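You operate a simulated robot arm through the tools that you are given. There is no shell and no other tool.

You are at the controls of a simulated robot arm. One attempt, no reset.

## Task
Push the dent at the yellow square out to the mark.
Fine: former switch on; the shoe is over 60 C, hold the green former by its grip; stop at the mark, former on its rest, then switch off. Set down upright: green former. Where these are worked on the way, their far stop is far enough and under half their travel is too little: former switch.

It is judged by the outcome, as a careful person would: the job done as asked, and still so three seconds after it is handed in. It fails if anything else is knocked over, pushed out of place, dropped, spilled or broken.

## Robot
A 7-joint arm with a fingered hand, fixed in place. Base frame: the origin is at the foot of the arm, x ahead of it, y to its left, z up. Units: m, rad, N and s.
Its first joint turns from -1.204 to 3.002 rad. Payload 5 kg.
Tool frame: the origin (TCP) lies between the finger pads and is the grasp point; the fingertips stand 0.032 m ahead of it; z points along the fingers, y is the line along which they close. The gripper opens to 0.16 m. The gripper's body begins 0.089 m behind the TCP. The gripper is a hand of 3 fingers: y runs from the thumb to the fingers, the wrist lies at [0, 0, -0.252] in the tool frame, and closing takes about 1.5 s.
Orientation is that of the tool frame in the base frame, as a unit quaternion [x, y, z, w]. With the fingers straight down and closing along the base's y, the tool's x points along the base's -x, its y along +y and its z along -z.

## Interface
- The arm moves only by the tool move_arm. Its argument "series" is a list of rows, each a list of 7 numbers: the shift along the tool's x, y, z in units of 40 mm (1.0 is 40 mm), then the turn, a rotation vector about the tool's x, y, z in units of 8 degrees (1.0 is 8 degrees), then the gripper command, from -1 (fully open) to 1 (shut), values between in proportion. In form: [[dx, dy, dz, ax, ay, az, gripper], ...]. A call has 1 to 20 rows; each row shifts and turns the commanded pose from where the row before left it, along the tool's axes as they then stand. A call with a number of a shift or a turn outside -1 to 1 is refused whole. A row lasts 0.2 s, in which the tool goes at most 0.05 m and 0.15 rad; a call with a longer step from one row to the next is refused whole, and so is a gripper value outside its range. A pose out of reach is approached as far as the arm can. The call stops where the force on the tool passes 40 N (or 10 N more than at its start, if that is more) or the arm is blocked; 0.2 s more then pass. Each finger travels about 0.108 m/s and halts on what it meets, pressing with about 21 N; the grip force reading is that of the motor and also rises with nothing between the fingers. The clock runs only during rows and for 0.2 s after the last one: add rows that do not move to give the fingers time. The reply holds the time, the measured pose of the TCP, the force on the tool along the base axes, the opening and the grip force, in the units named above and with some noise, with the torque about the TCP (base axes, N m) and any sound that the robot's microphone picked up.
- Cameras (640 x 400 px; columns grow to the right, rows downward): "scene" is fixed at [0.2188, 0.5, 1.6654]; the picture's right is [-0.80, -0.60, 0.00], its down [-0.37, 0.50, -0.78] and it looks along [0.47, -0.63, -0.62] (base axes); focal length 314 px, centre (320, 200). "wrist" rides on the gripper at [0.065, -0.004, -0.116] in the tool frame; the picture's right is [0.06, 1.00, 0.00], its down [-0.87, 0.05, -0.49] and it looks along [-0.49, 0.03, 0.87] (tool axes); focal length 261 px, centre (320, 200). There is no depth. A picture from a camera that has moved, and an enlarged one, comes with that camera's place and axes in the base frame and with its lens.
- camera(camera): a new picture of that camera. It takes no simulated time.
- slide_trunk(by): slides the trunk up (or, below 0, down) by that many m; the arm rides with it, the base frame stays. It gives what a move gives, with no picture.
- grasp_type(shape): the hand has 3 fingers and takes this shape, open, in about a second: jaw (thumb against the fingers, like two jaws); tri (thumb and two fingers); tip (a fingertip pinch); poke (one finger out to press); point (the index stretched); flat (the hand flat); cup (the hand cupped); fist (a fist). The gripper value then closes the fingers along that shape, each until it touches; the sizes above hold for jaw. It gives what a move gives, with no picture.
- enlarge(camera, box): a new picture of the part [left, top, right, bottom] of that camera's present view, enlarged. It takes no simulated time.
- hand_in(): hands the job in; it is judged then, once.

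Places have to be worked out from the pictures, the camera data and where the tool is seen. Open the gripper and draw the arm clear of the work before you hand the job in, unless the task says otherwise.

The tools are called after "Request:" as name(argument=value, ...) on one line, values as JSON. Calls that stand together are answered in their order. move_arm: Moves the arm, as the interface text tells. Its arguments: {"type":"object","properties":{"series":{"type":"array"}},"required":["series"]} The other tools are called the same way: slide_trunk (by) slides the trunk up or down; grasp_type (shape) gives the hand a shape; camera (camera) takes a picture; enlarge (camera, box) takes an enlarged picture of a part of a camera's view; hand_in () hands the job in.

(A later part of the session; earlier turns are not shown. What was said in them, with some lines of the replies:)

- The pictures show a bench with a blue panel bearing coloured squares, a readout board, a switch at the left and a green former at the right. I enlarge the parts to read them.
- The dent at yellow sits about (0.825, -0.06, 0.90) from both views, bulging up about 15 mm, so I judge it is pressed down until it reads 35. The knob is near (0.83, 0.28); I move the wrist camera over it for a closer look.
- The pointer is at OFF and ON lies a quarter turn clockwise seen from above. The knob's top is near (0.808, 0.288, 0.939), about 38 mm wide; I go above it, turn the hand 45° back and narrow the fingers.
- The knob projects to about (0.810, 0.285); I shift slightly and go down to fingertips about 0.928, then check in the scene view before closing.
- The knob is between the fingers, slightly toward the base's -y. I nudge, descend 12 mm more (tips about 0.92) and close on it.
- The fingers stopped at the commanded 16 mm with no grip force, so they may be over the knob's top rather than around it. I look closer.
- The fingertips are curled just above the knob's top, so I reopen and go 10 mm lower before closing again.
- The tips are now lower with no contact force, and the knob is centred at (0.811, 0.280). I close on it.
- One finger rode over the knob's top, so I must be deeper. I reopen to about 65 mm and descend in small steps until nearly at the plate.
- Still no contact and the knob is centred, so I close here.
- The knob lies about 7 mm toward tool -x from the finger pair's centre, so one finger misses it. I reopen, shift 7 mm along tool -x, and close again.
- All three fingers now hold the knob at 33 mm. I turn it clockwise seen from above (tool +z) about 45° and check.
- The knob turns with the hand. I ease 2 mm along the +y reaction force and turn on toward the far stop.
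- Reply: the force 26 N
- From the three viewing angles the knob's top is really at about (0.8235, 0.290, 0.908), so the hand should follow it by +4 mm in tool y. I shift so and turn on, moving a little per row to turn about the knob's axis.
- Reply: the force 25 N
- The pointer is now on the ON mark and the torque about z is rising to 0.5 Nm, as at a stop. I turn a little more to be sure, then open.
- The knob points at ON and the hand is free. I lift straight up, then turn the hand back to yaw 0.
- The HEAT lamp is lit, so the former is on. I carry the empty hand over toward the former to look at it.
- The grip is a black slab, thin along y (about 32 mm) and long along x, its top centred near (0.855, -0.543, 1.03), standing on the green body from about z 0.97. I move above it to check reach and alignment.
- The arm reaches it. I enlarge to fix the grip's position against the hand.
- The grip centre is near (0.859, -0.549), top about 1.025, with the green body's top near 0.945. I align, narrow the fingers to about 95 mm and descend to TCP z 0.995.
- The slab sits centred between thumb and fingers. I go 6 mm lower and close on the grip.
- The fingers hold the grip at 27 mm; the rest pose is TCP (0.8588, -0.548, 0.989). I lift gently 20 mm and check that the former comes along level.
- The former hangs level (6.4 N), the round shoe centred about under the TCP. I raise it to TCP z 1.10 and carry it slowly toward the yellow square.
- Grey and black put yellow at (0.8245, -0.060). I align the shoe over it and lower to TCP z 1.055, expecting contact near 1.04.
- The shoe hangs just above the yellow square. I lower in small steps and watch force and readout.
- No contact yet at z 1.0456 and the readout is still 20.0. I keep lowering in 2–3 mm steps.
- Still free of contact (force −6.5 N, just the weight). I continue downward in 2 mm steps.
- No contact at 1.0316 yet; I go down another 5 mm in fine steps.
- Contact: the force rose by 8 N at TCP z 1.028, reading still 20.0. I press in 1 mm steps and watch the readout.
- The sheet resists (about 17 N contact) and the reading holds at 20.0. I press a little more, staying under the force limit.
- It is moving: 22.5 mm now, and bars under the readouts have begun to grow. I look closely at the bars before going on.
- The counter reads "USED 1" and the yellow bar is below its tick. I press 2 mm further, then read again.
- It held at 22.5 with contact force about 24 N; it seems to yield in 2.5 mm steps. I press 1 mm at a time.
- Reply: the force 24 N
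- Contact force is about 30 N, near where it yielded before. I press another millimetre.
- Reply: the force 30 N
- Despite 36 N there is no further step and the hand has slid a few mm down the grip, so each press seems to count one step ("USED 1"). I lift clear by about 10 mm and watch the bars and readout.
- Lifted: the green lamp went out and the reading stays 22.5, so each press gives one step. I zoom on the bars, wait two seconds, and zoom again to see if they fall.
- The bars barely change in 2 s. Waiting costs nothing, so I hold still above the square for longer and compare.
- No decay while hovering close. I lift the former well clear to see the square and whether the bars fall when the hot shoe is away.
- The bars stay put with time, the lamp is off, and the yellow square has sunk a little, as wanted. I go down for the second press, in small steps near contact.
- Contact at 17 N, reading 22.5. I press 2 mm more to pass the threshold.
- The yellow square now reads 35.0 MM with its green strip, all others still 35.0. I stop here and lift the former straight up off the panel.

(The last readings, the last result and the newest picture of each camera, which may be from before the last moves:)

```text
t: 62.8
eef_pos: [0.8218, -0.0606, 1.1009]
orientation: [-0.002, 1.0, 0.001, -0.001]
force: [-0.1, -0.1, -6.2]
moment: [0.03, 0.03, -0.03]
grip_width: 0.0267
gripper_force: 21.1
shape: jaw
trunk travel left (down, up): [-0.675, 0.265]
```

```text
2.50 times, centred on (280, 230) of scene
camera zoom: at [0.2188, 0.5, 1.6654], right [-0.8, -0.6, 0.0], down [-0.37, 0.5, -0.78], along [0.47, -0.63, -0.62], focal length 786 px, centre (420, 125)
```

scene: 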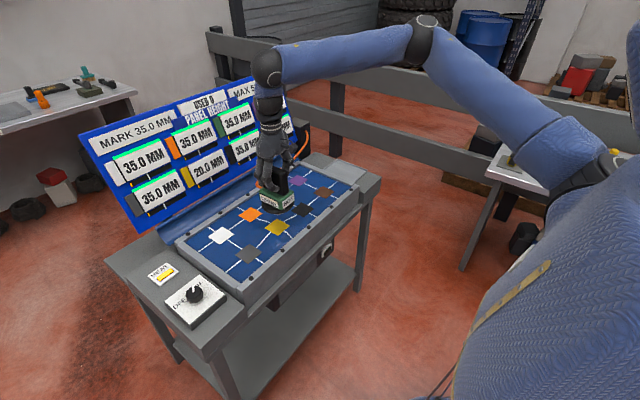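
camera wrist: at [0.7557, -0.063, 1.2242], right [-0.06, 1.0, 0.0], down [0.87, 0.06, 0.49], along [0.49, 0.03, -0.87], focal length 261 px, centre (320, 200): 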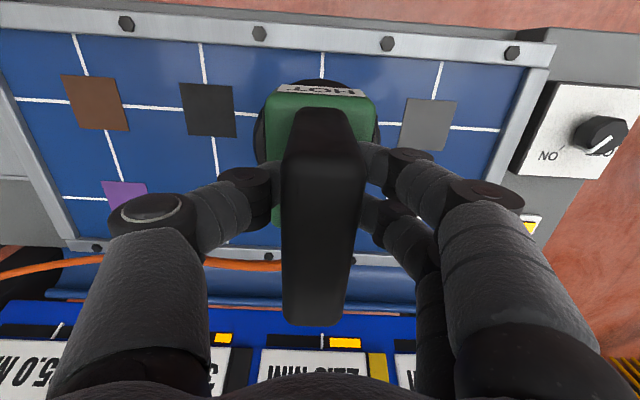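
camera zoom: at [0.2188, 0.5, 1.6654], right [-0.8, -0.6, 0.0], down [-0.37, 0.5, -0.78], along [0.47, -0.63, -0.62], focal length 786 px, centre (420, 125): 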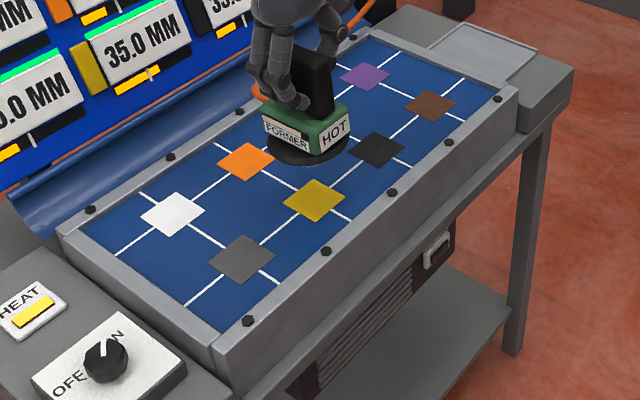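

The dent is flush and reads 35.0. I carry the former back above its rest at (0.859, -0.549).

Request:
move_arm(series=[[-0.058, -0.6, 0, 0, 0, 0, 1], [-0.058, -0.77, 0, 0, 0, 0, 1], [-0.058, -0.77, 0, 0, 0, 0, 1], [-0.058, -0.77, 0, 0, 0, 0, 1], [-0.058, -0.77, 0, 0, 0, 0, 1], [-0.058, -0.77, 0, 0, 0, 0, 1], [-0.058, -0.77, 0, 0, 0, 0, 1], [-0.058, -0.77, 0, 0, 0, 0, 1], [-0.058, -0.77, 0, 0, 0, 0, 1], [-0.058, -0.77, 0, 0, 0, 0, 1], [-0.058, -0.77, 0, 0, 0, 0, 1], [-0.058, -0.77, 0, 0, 0, 0, 1], [-0.058, -0.77, 0, 0, 0, 0, 1], [-0.058, -0.77, 0, 0, 0, 0, 1], [-0.058, -0.77, 0, 0, 0, 0, 1], [-0.058, -0.8, 0, 0, 0, 0, 1], [0, 0, 0, 0, 0, 0, 1], [0, 0, 0, 0, 0, 0, 1]])

Request:
camera(camera="wrist")

Request:
enlarge(camera="scene", box=[290, 90, 390, 200])

```text
t: 66.6
eef_pos: [0.8584, -0.5485, 1.101]
orientation: [-0.001, 1.0, 0.001, 0.0]
force: [-1.1, -1.0, -6.0]
moment: [0.01, 0.07, 0.02]
grip_width: 0.0265
gripper_force: 21.0
shape: jaw
trunk travel left (down, up): [-0.675, 0.265]
```

```text
taken
camera wrist: at [0.7937, -0.5517, 1.2151], right [-0.06, 1.0, 0.0], down [0.87, 0.05, 0.49], along [0.49, 0.03, -0.87], focal length 261 px, centre (320, 200)
```

wrist: 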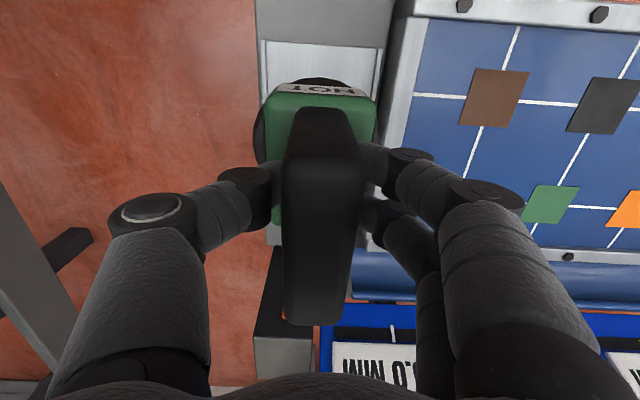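

```text
3.64 times, centred on (340, 145) of scene
camera zoom: at [0.2188, 0.5, 1.6654], right [-0.8, -0.6, 0.0], down [-0.37, 0.5, -0.78], along [0.47, -0.63, -0.62], focal length 1143 px, centre (247, 400)
```

zoom: 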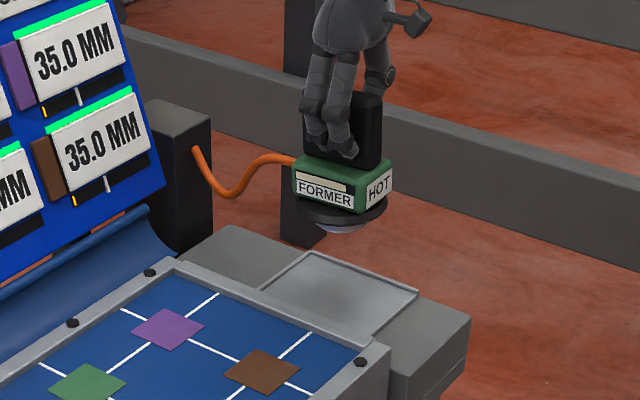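

The former is over its rest plate. I lower to about z 1.001, then in small steps to touch down near 0.989.

Request:
move_arm(series=[[0, 0, 0.4, 0, 0, 0, 1], [0, 0, 0.5, 0, 0, 0, 1], [0, 0, 0.5, 0, 0, 0, 1], [0, 0, 0.5, 0, 0, 0, 1], [0, 0, 0.4, 0, 0, 0, 1], [0, 0, 0.2, 0, 0, 0, 1], [0, 0, 0.06, 0, 0, 0, 1], [0, 0, 0.06, 0, 0, 0, 1], [0, 0, 0, 0, 0, 0, 1]])

Request:
enlarge(camera="scene", box=[300, 100, 390, 200])

```text
t: 68.6
eef_pos: [0.8594, -0.5467, 0.9952]
orientation: [0.0, 1.0, 0.0, -0.001]
force: [0.7, 0.8, -6.4]
moment: [0.01, 0.06, 0.02]
grip_width: 0.0266
gripper_force: 21.0
shape: jaw
trunk travel left (down, up): [-0.675, 0.265]
```

```text
4.00 times, centred on (345, 150) of scene
camera zoom: at [0.2188, 0.5, 1.6654], right [-0.8, -0.6, 0.0], down [-0.37, 0.5, -0.78], along [0.47, -0.63, -0.62], focal length 1258 px, centre (220, 400)
```

zoom: 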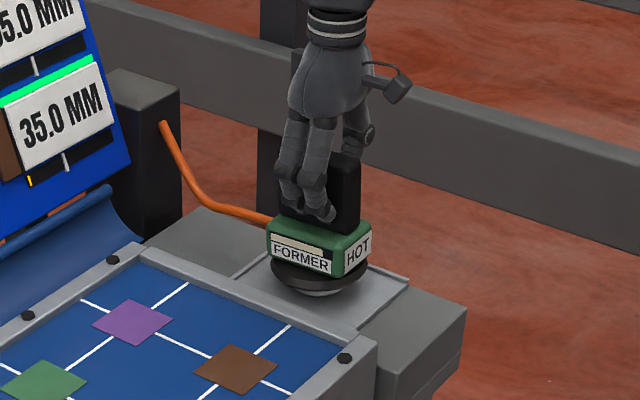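

Still hanging free, a few mm to go. I ease down in 1.5 mm steps.

Request:
move_arm(series=[[0, 0, 0.04, 0, 0, 0, 1], [0, 0, 0.04, 0, 0, 0, 1], [0, 0, 0.04, 0, 0, 0, 1], [0, 0, 0.03, 0, 0, 0, 1], [0, 0, 0, 0, 0, 0, 1]])

```text
t: 69.8
eef_pos: [0.8589, -0.5477, 0.9904]
orientation: [-0.001, 1.0, 0.0, 0.0]
force: [-2.2, -0.4, 2.3]
moment: [0.02, 0.07, 0.02]
grip_width: 0.0263
gripper_force: 21.0
shape: jaw
trunk travel left (down, up): [-0.675, 0.265]
```

The force rose to +2.3 N, so the former stands on its rest. I check the view, then open slowly.

Request:
enlarge(camera="scene", box=[300, 100, 390, 200])

Request:
move_arm(series=[[0, 0, 0, 0, 0, 0, 0.5], [0, 0, 0, 0, 0, 0, 0.2], [0, 0, 0, 0, 0, 0, -0.2], [0, 0, 0, 0, 0, 0, -0.2], [0, 0, 0, 0, 0, 0, -0.2], [0, 0, 0, 0, 0, 0, -0.2]])

Request:
enlarge(camera="scene", box=[300, 100, 390, 200])

Request:
camera(camera="wrist")

```text
4.00 times, centred on (345, 150) of scene
camera zoom: at [0.2188, 0.5, 1.6654], right [-0.8, -0.6, 0.0], down [-0.37, 0.5, -0.78], along [0.47, -0.63, -0.62], focal length 1258 px, centre (220, 400)
```

zoom: 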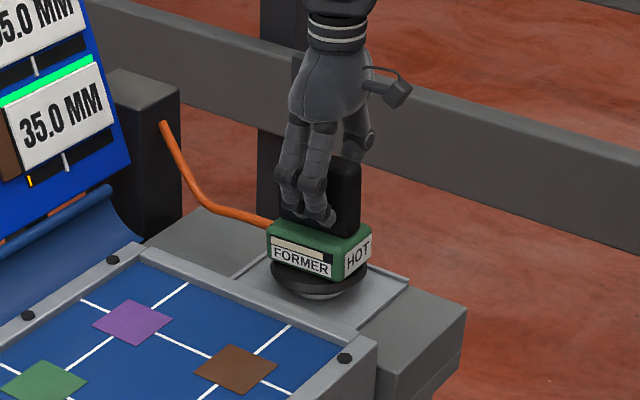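

```text
t: 71.2
eef_pos: [0.8585, -0.5466, 0.9912]
orientation: [0.0, 1.0, 0.001, -0.001]
force: [-0.2, -0.3, 0.1]
moment: [0.02, 0.01, -0.04]
grip_width: 0.0955
gripper_force: 0.0
shape: jaw
trunk travel left (down, up): [-0.675, 0.265]
```

```text
4.00 times, centred on (345, 150) of scene
camera zoom: at [0.2188, 0.5, 1.6654], right [-0.8, -0.6, 0.0], down [-0.37, 0.5, -0.78], along [0.47, -0.63, -0.62], focal length 1258 px, centre (220, 400)
```

zoom: 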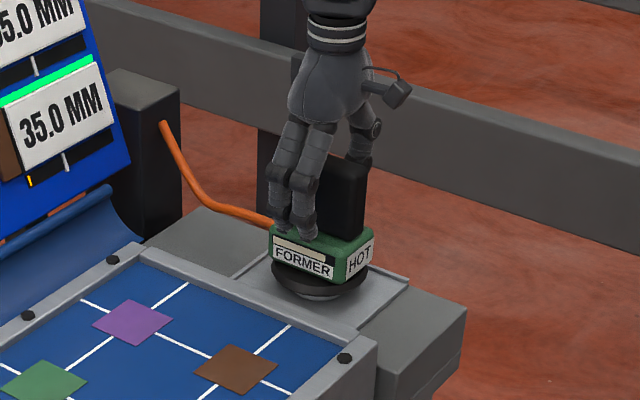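

```text
taken
camera wrist: at [0.7931, -0.5504, 1.1054], right [-0.06, 1.0, 0.0], down [0.87, 0.06, 0.49], along [0.49, 0.03, -0.87], focal length 261 px, centre (320, 200)
```

wrist: 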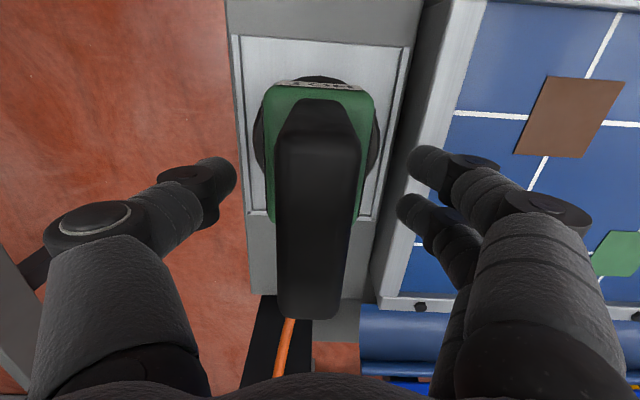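

The former stands upright on its rest and the hand is open. I rise straight up well clear.

Request:
move_arm(series=[[0, 0, -0.3, 0, 0, 0, -0.2], [0, 0, -0.7, 0, 0, 0, -0.2], [0, 0, -0.9, 0, 0, 0, -0.2], [0, 0, -0.9, 0, 0, 0, -0.2], [0, 0, -0.9, 0, 0, 0, -0.2], [0, 0, -0.9, 0, 0, 0, -0.2], [0, 0, -0.6, 0, 0, 0, -0.2], [0, 0, 0, 0, 0, 0, -0.2]])

Request:
camera(camera="wrist")

Request:
enlarge(camera="scene", box=[300, 100, 390, 200])

```text
t: 73.0
eef_pos: [0.8615, -0.5475, 1.1977]
orientation: [0.0, 1.0, -0.001, 0.0]
force: [0.4, 0.5, -0.2]
moment: [0.02, -0.01, 0.02]
grip_width: 0.0954
gripper_force: 0.0
shape: jaw
trunk travel left (down, up): [-0.675, 0.265]
```

```text
taken
camera wrist: at [0.7942, -0.5512, 1.3133], right [-0.06, 1.0, 0.0], down [0.87, 0.06, 0.49], along [0.49, 0.03, -0.87], focal length 261 px, centre (320, 200)
```

wrist: 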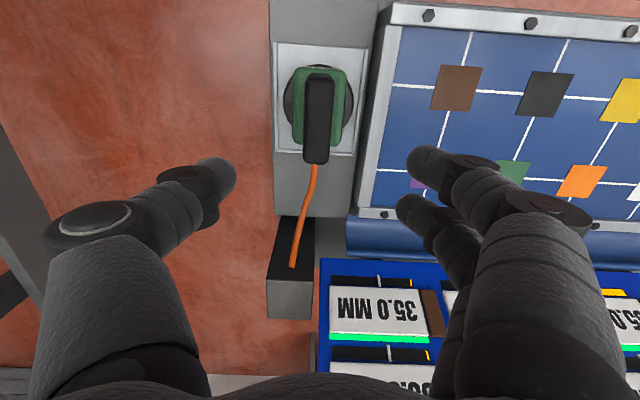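

```text
4.00 times, centred on (345, 150) of scene
camera zoom: at [0.2188, 0.5, 1.6654], right [-0.8, -0.6, 0.0], down [-0.37, 0.5, -0.78], along [0.47, -0.63, -0.62], focal length 1258 px, centre (220, 400)
```

zoom: 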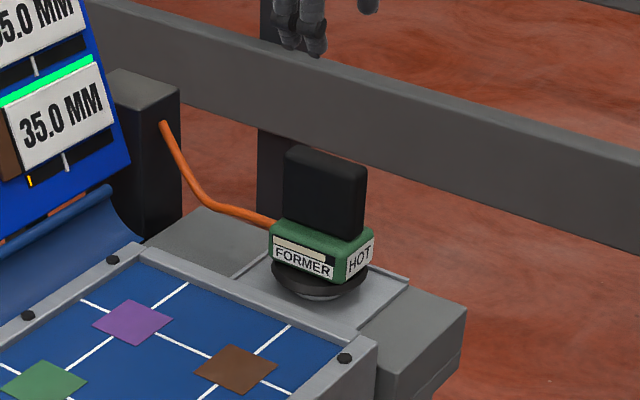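

The former stands upright and steady. I move back over toward the switch.

Request:
move_arm(series=[[0.05, 0.9, 0, 0, 0, 0, -0.2], [0.05, 0.95, 0, 0, 0, 0, -0.2], [0.05, 0.95, 0, 0, 0, 0, -0.2], [0.05, 0.95, 0, 0, 0, 0, -0.2], [0.05, 0.95, 0, 0, 0, 0, -0.2], [0.05, 0.95, 0, 0, 0, 0, -0.2], [0.05, 0.95, 0, 0, 0, 0, -0.2], [0.05, 0.95, 0, 0, 0, 0, -0.2], [0.05, 0.95, 0, 0, 0, 0, -0.2], [0.05, 0.95, 0, 0, 0, 0, -0.2], [0.05, 0.95, 0, 0, 0, 0, -0.2], [0.05, 0.95, 0, 0, 0, 0, -0.2], [0.05, 0.95, 0, 0, 0, 0, -0.2], [0.05, 0.95, 0, 0, 0, 0, -0.2], [0.05, 0.95, 0, 0, 0, 0, -0.2], [0.05, 0.95, 0, 0, 0, 0, -0.2], [0.05, 0.95, 0, 0, 0, 0, -0.2], [0.05, 0.95, 0, 0, 0, 0, -0.2], [0.05, 0.95, 0, 0, 0, 0, -0.2], [0, 0, 0, 0, 0, 0, -0.2]])

Request:
move_arm(series=[[0.0, 0.8, 0, 0, 0, 0, -0.2], [0.0, 0.8, 0, 0, 0, 0, -0.2], [0.0, 0.8, 0, 0, 0, 0, -0.2], [0, 0, 0, 0, 0, 0.9375, -0.2], [0, 0, 0, 0, 0, 0.9375, -0.2], [0, 0, 0, 0, 0, 0.9375, -0.2], [0, 0, 0, 0, 0, 0.9375, -0.2], [0, 0, 0, 0, 0, 0.9375, -0.2], [0, 0, 0, 0, 0, 0.9375, -0.2], [0, 0, 0, 0, 0, 0.9375, -0.2], [0, 0, 0, 0, 0, 0.9375, -0.2], [0, 0, 0, 0, 0, 0, -0.2]])

Request:
camera(camera="wrist")

Request:
camera(camera="scene")

```text
t: 77.2
eef_pos: [0.8204, 0.1728, 1.1988]
orientation: [0.0, 1.0, 0.001, 0.0]
force: [0.2, 0.1, -0.7]
moment: [0.03, 0.01, -0.04]
grip_width: 0.0953
gripper_force: 0.0
shape: jaw
trunk travel left (down, up): [-0.675, 0.265]
```

```text
t: 79.8
eef_pos: [0.8189, 0.2688, 1.1979]
orientation: [0.5, 0.866, -0.001, 0.001]
force: [0.0, -0.7, 1.2]
moment: [0.03, 0.01, 0.02]
grip_width: 0.0957
gripper_force: 0.0
shape: jaw
trunk travel left (down, up): [-0.675, 0.265]
```

```text
taken
camera wrist: at [0.783, 0.3245, 1.3136], right [0.83, 0.55, 0.0], down [0.48, -0.73, 0.49], along [0.27, -0.41, -0.87], focal length 261 px, centre (320, 200)
```

wrist: 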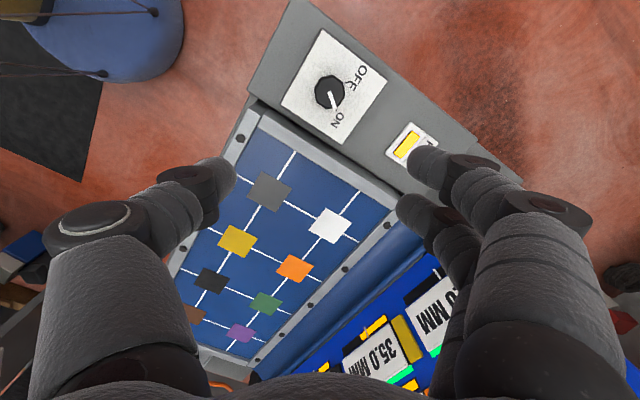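

```text
taken
```

scene: 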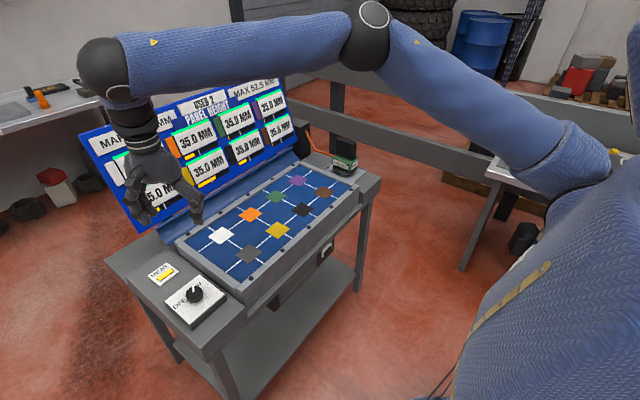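

Everything reads 35.0. I align over the knob as I held it before, (0.819, 0.297) at yaw −60°, and descend to z 0.96 first.

Request:
move_arm(series=[[0.615, 0.364, 0, 0, 0, 0, -0.2], [0, 0, 0.8, 0, 0, 0, -0.2], [0, 0, 0.9, 0, 0, 0, -0.2], [0, 0, 0.9, 0, 0, 0, -0.2], [0, 0, 0.9, 0, 0, 0, -0.2], [0, 0, 0.9, 0, 0, 0, -0.2], [0, 0, 0.9, 0, 0, 0, -0.2], [0, 0, 0.6, 0, 0, 0, -0.2], [0, 0, 0, 0, 0, 0, -0.2]])

Request:
camera(camera="wrist")

```text
t: 81.8
eef_pos: [0.8203, 0.2977, 0.9634]
orientation: [0.5, 0.866, 0.0, 0.0]
force: [-0.1, -0.5, 0.6]
moment: [0.02, 0.0, 0.03]
grip_width: 0.0954
gripper_force: 0.0
shape: jaw
trunk travel left (down, up): [-0.675, 0.265]
```

```text
taken
camera wrist: at [0.7834, 0.3524, 1.0777], right [0.83, 0.55, 0.0], down [0.48, -0.72, 0.49], along [0.27, -0.41, -0.87], focal length 261 px, centre (320, 200)
```

wrist: 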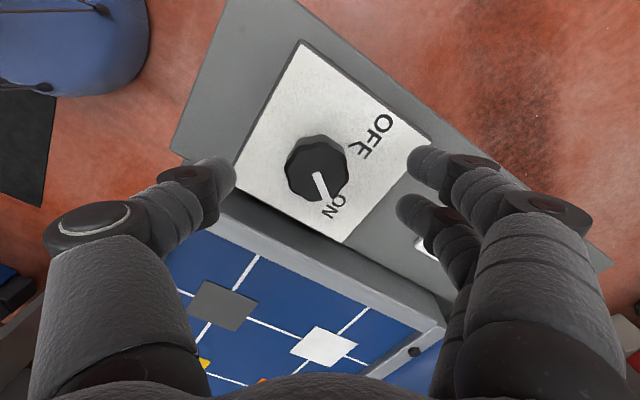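

The knob is between the fingers as before, so I go down to z 0.927 and close on it.

Request:
move_arm(series=[[0, 0, 0.4, 0, 0, 0, -0.2], [0, 0, 0.4, 0, 0, 0, -0.2], [0, 0, 0.1, 0, 0, 0, 0.0], [0, 0, 0, 0, 0, 0, 0.3], [0, 0, 0, 0, 0, 0, 0.6], [0, 0, 0, 0, 0, 0, 0.9], [0, 0, 0, 0, 0, 0, 0.9], [0, 0, 0, 0, 0, 0, 0.9]])

Request:
enlarge(camera="wrist", box=[200, 100, 440, 250])

```text
t: 83.6
eef_pos: [0.8207, 0.2977, 0.925]
orientation: [0.499, 0.866, 0.001, -0.001]
force: [-2.0, 0.0, -2.0]
moment: [-0.01, 0.05, -0.07]
grip_width: 0.0319
gripper_force: 21.0
shape: jaw
trunk travel left (down, up): [-0.675, 0.265]
```

```text
2.67 times, centred on (320, 175) of wrist
camera zoom: at [0.7834, 0.3531, 1.0412], right [0.83, 0.55, 0.0], down [0.48, -0.72, 0.49], along [0.27, -0.41, -0.87], focal length 695 px, centre (320, 267)
```

zoom: 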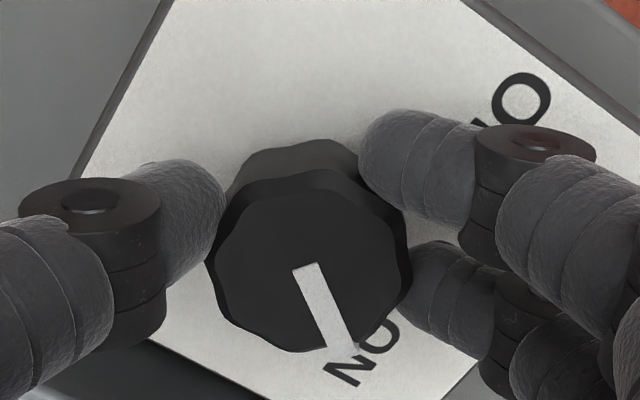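

Gripped at 32 mm. I turn counter-clockwise (tool −z) about the knob's axis, half way first.

Request:
move_arm(series=[[0, -0.024, 0, 0, 0, -0.8, 0.9], [0, -0.024, 0, 0, 0, -0.8, 0.9], [0, -0.024, 0, 0, 0, -0.8, 0.9], [0, -0.024, 0, 0, 0, -0.8, 0.9], [0, -0.024, 0, 0, 0, -0.8, 0.9], [0, -0.024, 0, 0, 0, -0.8, 0.9], [0, -0.024, 0, 0, 0, -0.8, 0.9], [0, -0.024, 0, 0, 0, -0.8, 0.9]])

Request:
enlarge(camera="wrist", box=[200, 100, 440, 250])

```text
t: 85.4
eef_pos: [0.8148, 0.2923, 0.9263]
orientation: [0.074, 0.997, 0.0, 0.001]
force: [-5.0, 3.4, -5.1]
moment: [0.12, 0.09, 0.01]
grip_width: 0.0316
gripper_force: 21.0
shape: jaw
trunk travel left (down, up): [-0.675, 0.265]
```

```text
2.67 times, centred on (320, 175) of wrist
camera zoom: at [0.7491, 0.2987, 1.0414], right [0.09, 1.0, 0.0], down [0.87, -0.08, 0.49], along [0.49, -0.04, -0.87], focal length 695 px, centre (320, 267)
```

zoom: 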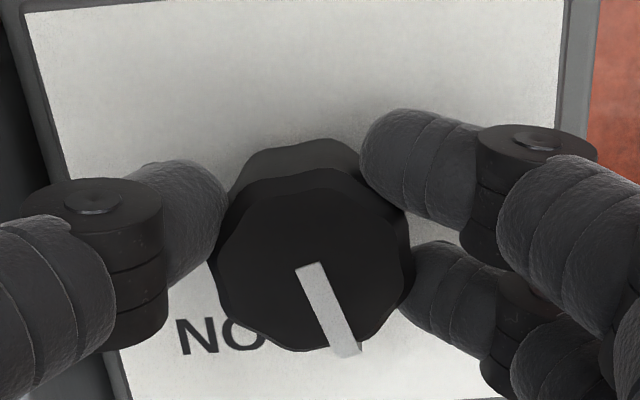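

The knob turns with the hand at low force; I continue to the OFF stop.

Request:
move_arm(series=[[0, -0.024, 0, 0, 0, -0.8, 0.9], [0, -0.024, 0, 0, 0, -0.8, 0.9], [0, -0.024, 0, 0, 0, -0.8, 0.9], [0, -0.024, 0, 0, 0, -0.8, 0.9], [0, -0.024, 0, 0, 0, -0.8, 0.9], [0, -0.024, 0, 0, 0, -0.8, 0.9], [0, 0, 0, 0, 0, 0, 0.9]])

Request:
enlarge(camera="wrist", box=[200, 100, 440, 250])

Request:
enlarge(camera="scene", box=[130, 230, 250, 330])

```text
t: 87.0
eef_pos: [0.8155, 0.2857, 0.9269]
orientation: [-0.258, 0.966, 0.0, 0.001]
force: [-14.9, 0.0, -8.7]
moment: [0.14, 0.4, 0.03]
grip_width: 0.0308
gripper_force: 20.7
shape: jaw
trunk travel left (down, up): [-0.675, 0.265]
```

```text
2.67 times, centred on (320, 175) of wrist
camera zoom: at [0.7606, 0.2507, 1.0417], right [-0.55, 0.84, 0.0], down [0.73, 0.48, 0.49], along [0.41, 0.27, -0.87], focal length 695 px, centre (320, 267)
```

zoom: 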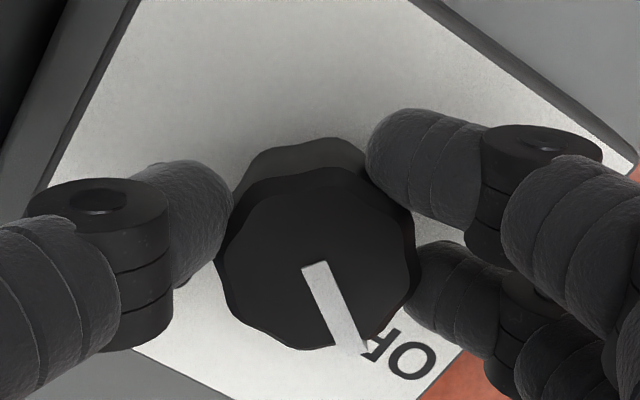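

```text
4.00 times, centred on (190, 280) of scene
camera zoom: at [0.2188, 0.5, 1.6654], right [-0.8, -0.6, 0.0], down [-0.37, 0.5, -0.78], along [0.47, -0.63, -0.62], focal length 1258 px, centre (840, -120)
```

zoom: 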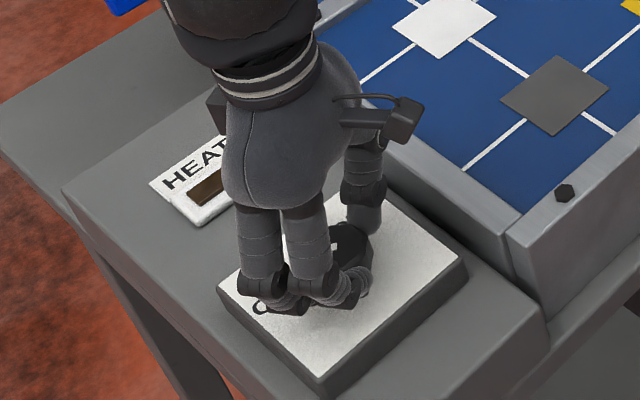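

The HEAT lamp is out. I turn a bit further to the OFF stop, easing toward −x, then open.

Request:
move_arm(series=[[0.03, 0.0, 0, 0, 0, -0.7, 0.9], [0, -0.02, 0, 0, 0, -0.7, 0.9], [0, -0.02, 0, 0, 0, -0.7, 0.9], [0, 0, 0, 0, 0, 0, 0.9]])

Request:
enlarge(camera="wrist", box=[200, 100, 440, 250])

```text
t: 88.0
eef_pos: [0.8154, 0.2816, 0.9272]
orientation: [-0.395, 0.919, 0.0, -0.001]
force: [-24.8, -22.9, -8.0]
moment: [-0.36, 0.63, -0.85]
grip_width: 0.0298
gripper_force: 21.2
shape: jaw
trunk travel left (down, up): [-0.675, 0.265]
```

```text
2.67 times, centred on (320, 175) of wrist
camera zoom: at [0.7729, 0.2324, 1.0421], right [-0.77, 0.64, 0.0], down [0.56, 0.67, 0.49], along [0.31, 0.38, -0.87], focal length 695 px, centre (320, 267)
```

zoom: 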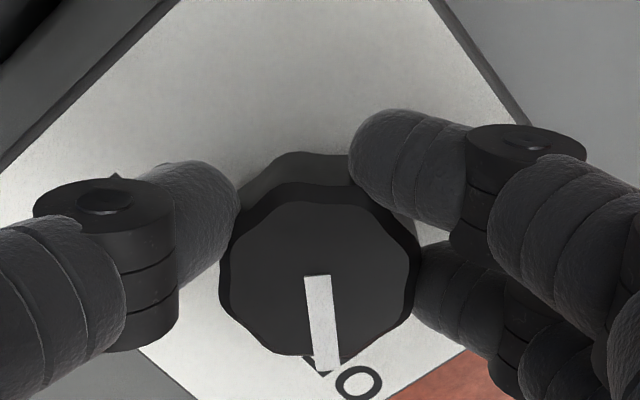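

The pointer is back at OFF and the torque shows the stop. I open the fingers and lift away.

Request:
move_arm(series=[[0, 0, 0, 0, 0, 0, 0.5], [0, 0, 0, 0, 0, 0, 0.0], [0, 0, 0, 0, 0, 0, -0.2], [0, 0, 0, 0, 0, 0, -0.2], [0, 0, -0.4, 0, 0, 0, -0.2], [0, 0, -0.8, 0, 0, 0, -0.2], [0, 0, -0.9, 0, 0, 0, -0.2], [0, 0, -0.9, 0, 0, 0, -0.2], [0, 0, -0.9, 0, 0, 0, -0.2], [0, 0, -0.9, 0, 0, 0, -0.2], [0, 0, -0.9, 0, 0, 0, -0.2], [0.9, 0, 0, 0, 0, 0, -0.6], [0.9, 0, 0, 0, 0, 0, -1], [0.9, 0, 0, 0, 0, 0, -1], [0, 0, 0, 0, 0, 0, -1]])

Request:
camera(camera="scene")

Request:
enlarge(camera="scene", box=[130, 230, 250, 330])

Request:
enlarge(camera="scene", box=[80, 60, 300, 230])

Request:
enlarge(camera="scene", box=[290, 120, 390, 200])

```text
t: 91.2
eef_pos: [0.7407, 0.2077, 1.1539]
orientation: [-0.395, 0.919, 0.0, -0.001]
force: [0.7, 0.8, -0.4]
moment: [-0.04, -0.02, -0.01]
grip_width: 0.1601
gripper_force: 0.1
shape: jaw
trunk travel left (down, up): [-0.675, 0.265]
```

```text
taken
```

scene: 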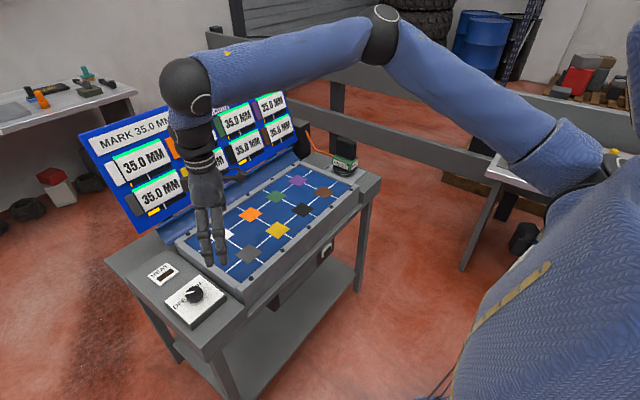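

```text
4.00 times, centred on (190, 280) of scene
camera zoom: at [0.2188, 0.5, 1.6654], right [-0.8, -0.6, 0.0], down [-0.37, 0.5, -0.78], along [0.47, -0.63, -0.62], focal length 1258 px, centre (840, -120)
```

zoom: 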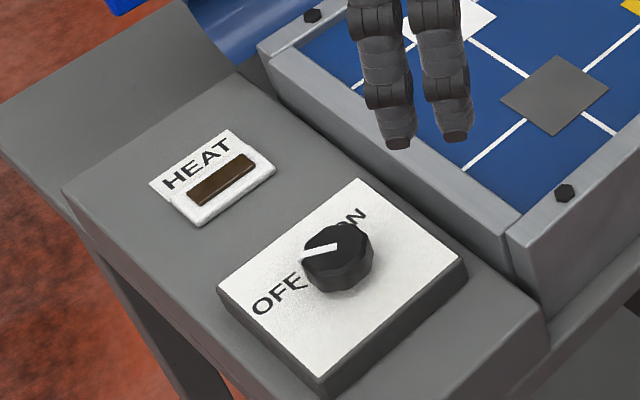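

```text
2.35 times, centred on (190, 145) of scene
camera zoom: at [0.2188, 0.5, 1.6654], right [-0.8, -0.6, 0.0], down [-0.37, 0.5, -0.78], along [0.47, -0.63, -0.62], focal length 740 px, centre (626, 329)
```

zoom: 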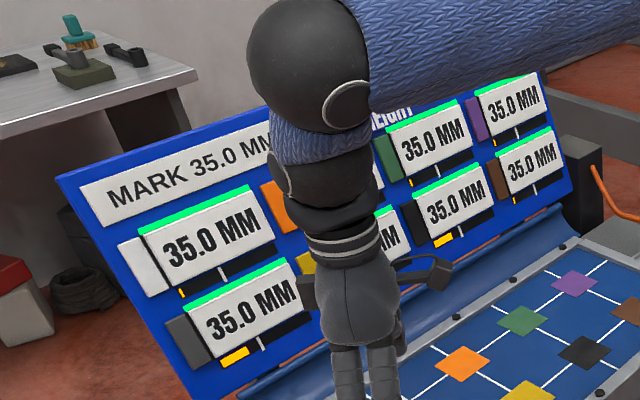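

```text
5.00 times, centred on (340, 160) of scene
camera zoom: at [0.2188, 0.5, 1.6654], right [-0.8, -0.6, 0.0], down [-0.37, 0.5, -0.78], along [0.47, -0.63, -0.62], focal length 1572 px, centre (220, 400)
```

zoom: 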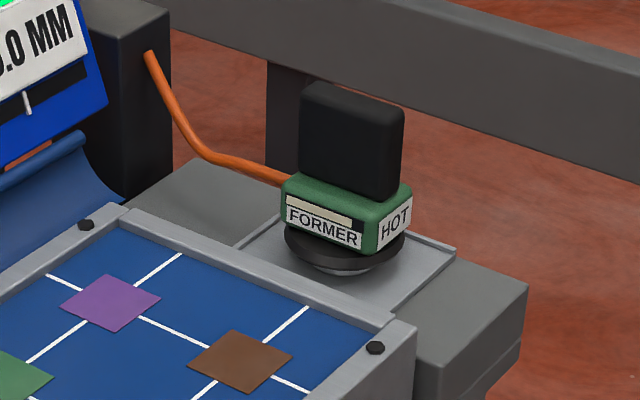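

The switch is at OFF, the lamp out, the former upright on its rest. I draw the arm further back and up, then check all the readouts.

Request:
move_arm(series=[[0, 0, -0.9, 0, 0, 0, -1], [0, 0, -0.9, 0, 0, 0, -1], [0, 0, -0.9, 0, 0, 0, -1], [0.9, 0, 0, 0, 0, 0, -1], [0.9, 0, 0, 0, 0, 0, -1], [0.9, 0, 0, 0, 0, 0, -1], [0.9, 0, 0, 0, 0, 0, -1], [0.9, 0, 0, 0, 0, 0, -1], [0, 0, 0, 0, 0, 0, -1], [0, 0, 0, 0, 0, 0, -1]])

Request:
camera(camera="scene")

Request:
enlarge(camera="scene", box=[80, 60, 300, 230])

```text
t: 93.4
eef_pos: [0.6172, 0.0751, 1.2626]
orientation: [-0.395, 0.919, -0.001, 0.0]
force: [-0.1, -0.4, -0.4]
moment: [0.03, -0.03, 0.02]
grip_width: 0.1599
gripper_force: 0.0
shape: jaw
trunk travel left (down, up): [-0.675, 0.265]
```

```text
taken
```

scene: 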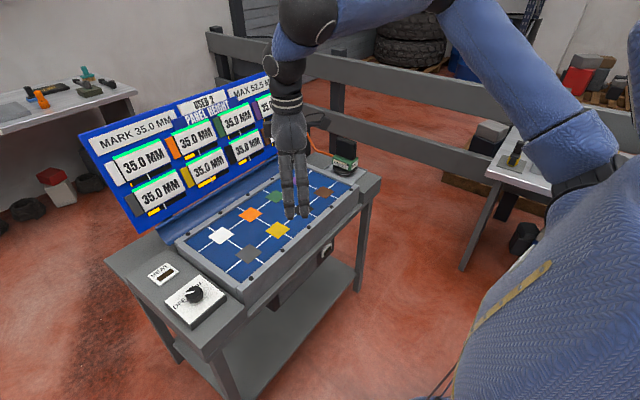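

```text
2.35 times, centred on (190, 145) of scene
camera zoom: at [0.2188, 0.5, 1.6654], right [-0.8, -0.6, 0.0], down [-0.37, 0.5, -0.78], along [0.47, -0.63, -0.62], focal length 740 px, centre (626, 329)
```

zoom: 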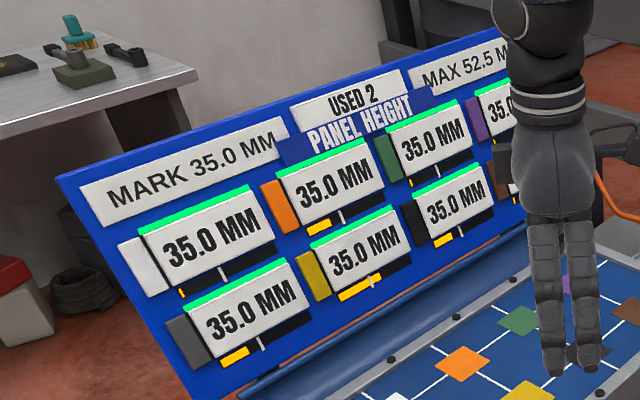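

Yellow reads 35.0 MM with its green strip, and the other squares read 35.0 in the latest clear views. The former stands on its rest, the switch is off, and the open hand is clear of the work, so I hand the job in.

Request:
hand_in()

```text
The job is handed in.
```

The dent at the yellow square is pushed out to the mark. Its readout shows 35.0 mm, and the other seven squares still read 35.0 mm.

- **Pressing:** it took two presses with the former, and I stopped as soon as the reading reached the mark.
- **Former:** it is back on its rest, standing upright. I held it only by the black grip.
- **Switch:** after the former was down, I turned the knob back to its OFF stop, and the HEAT lamp is out.
- **Arm:** the gripper is open and the arm is drawn clear. I saw nothing else knocked or moved.

The job was handed in at that point; the reply only confirmed that it was received.
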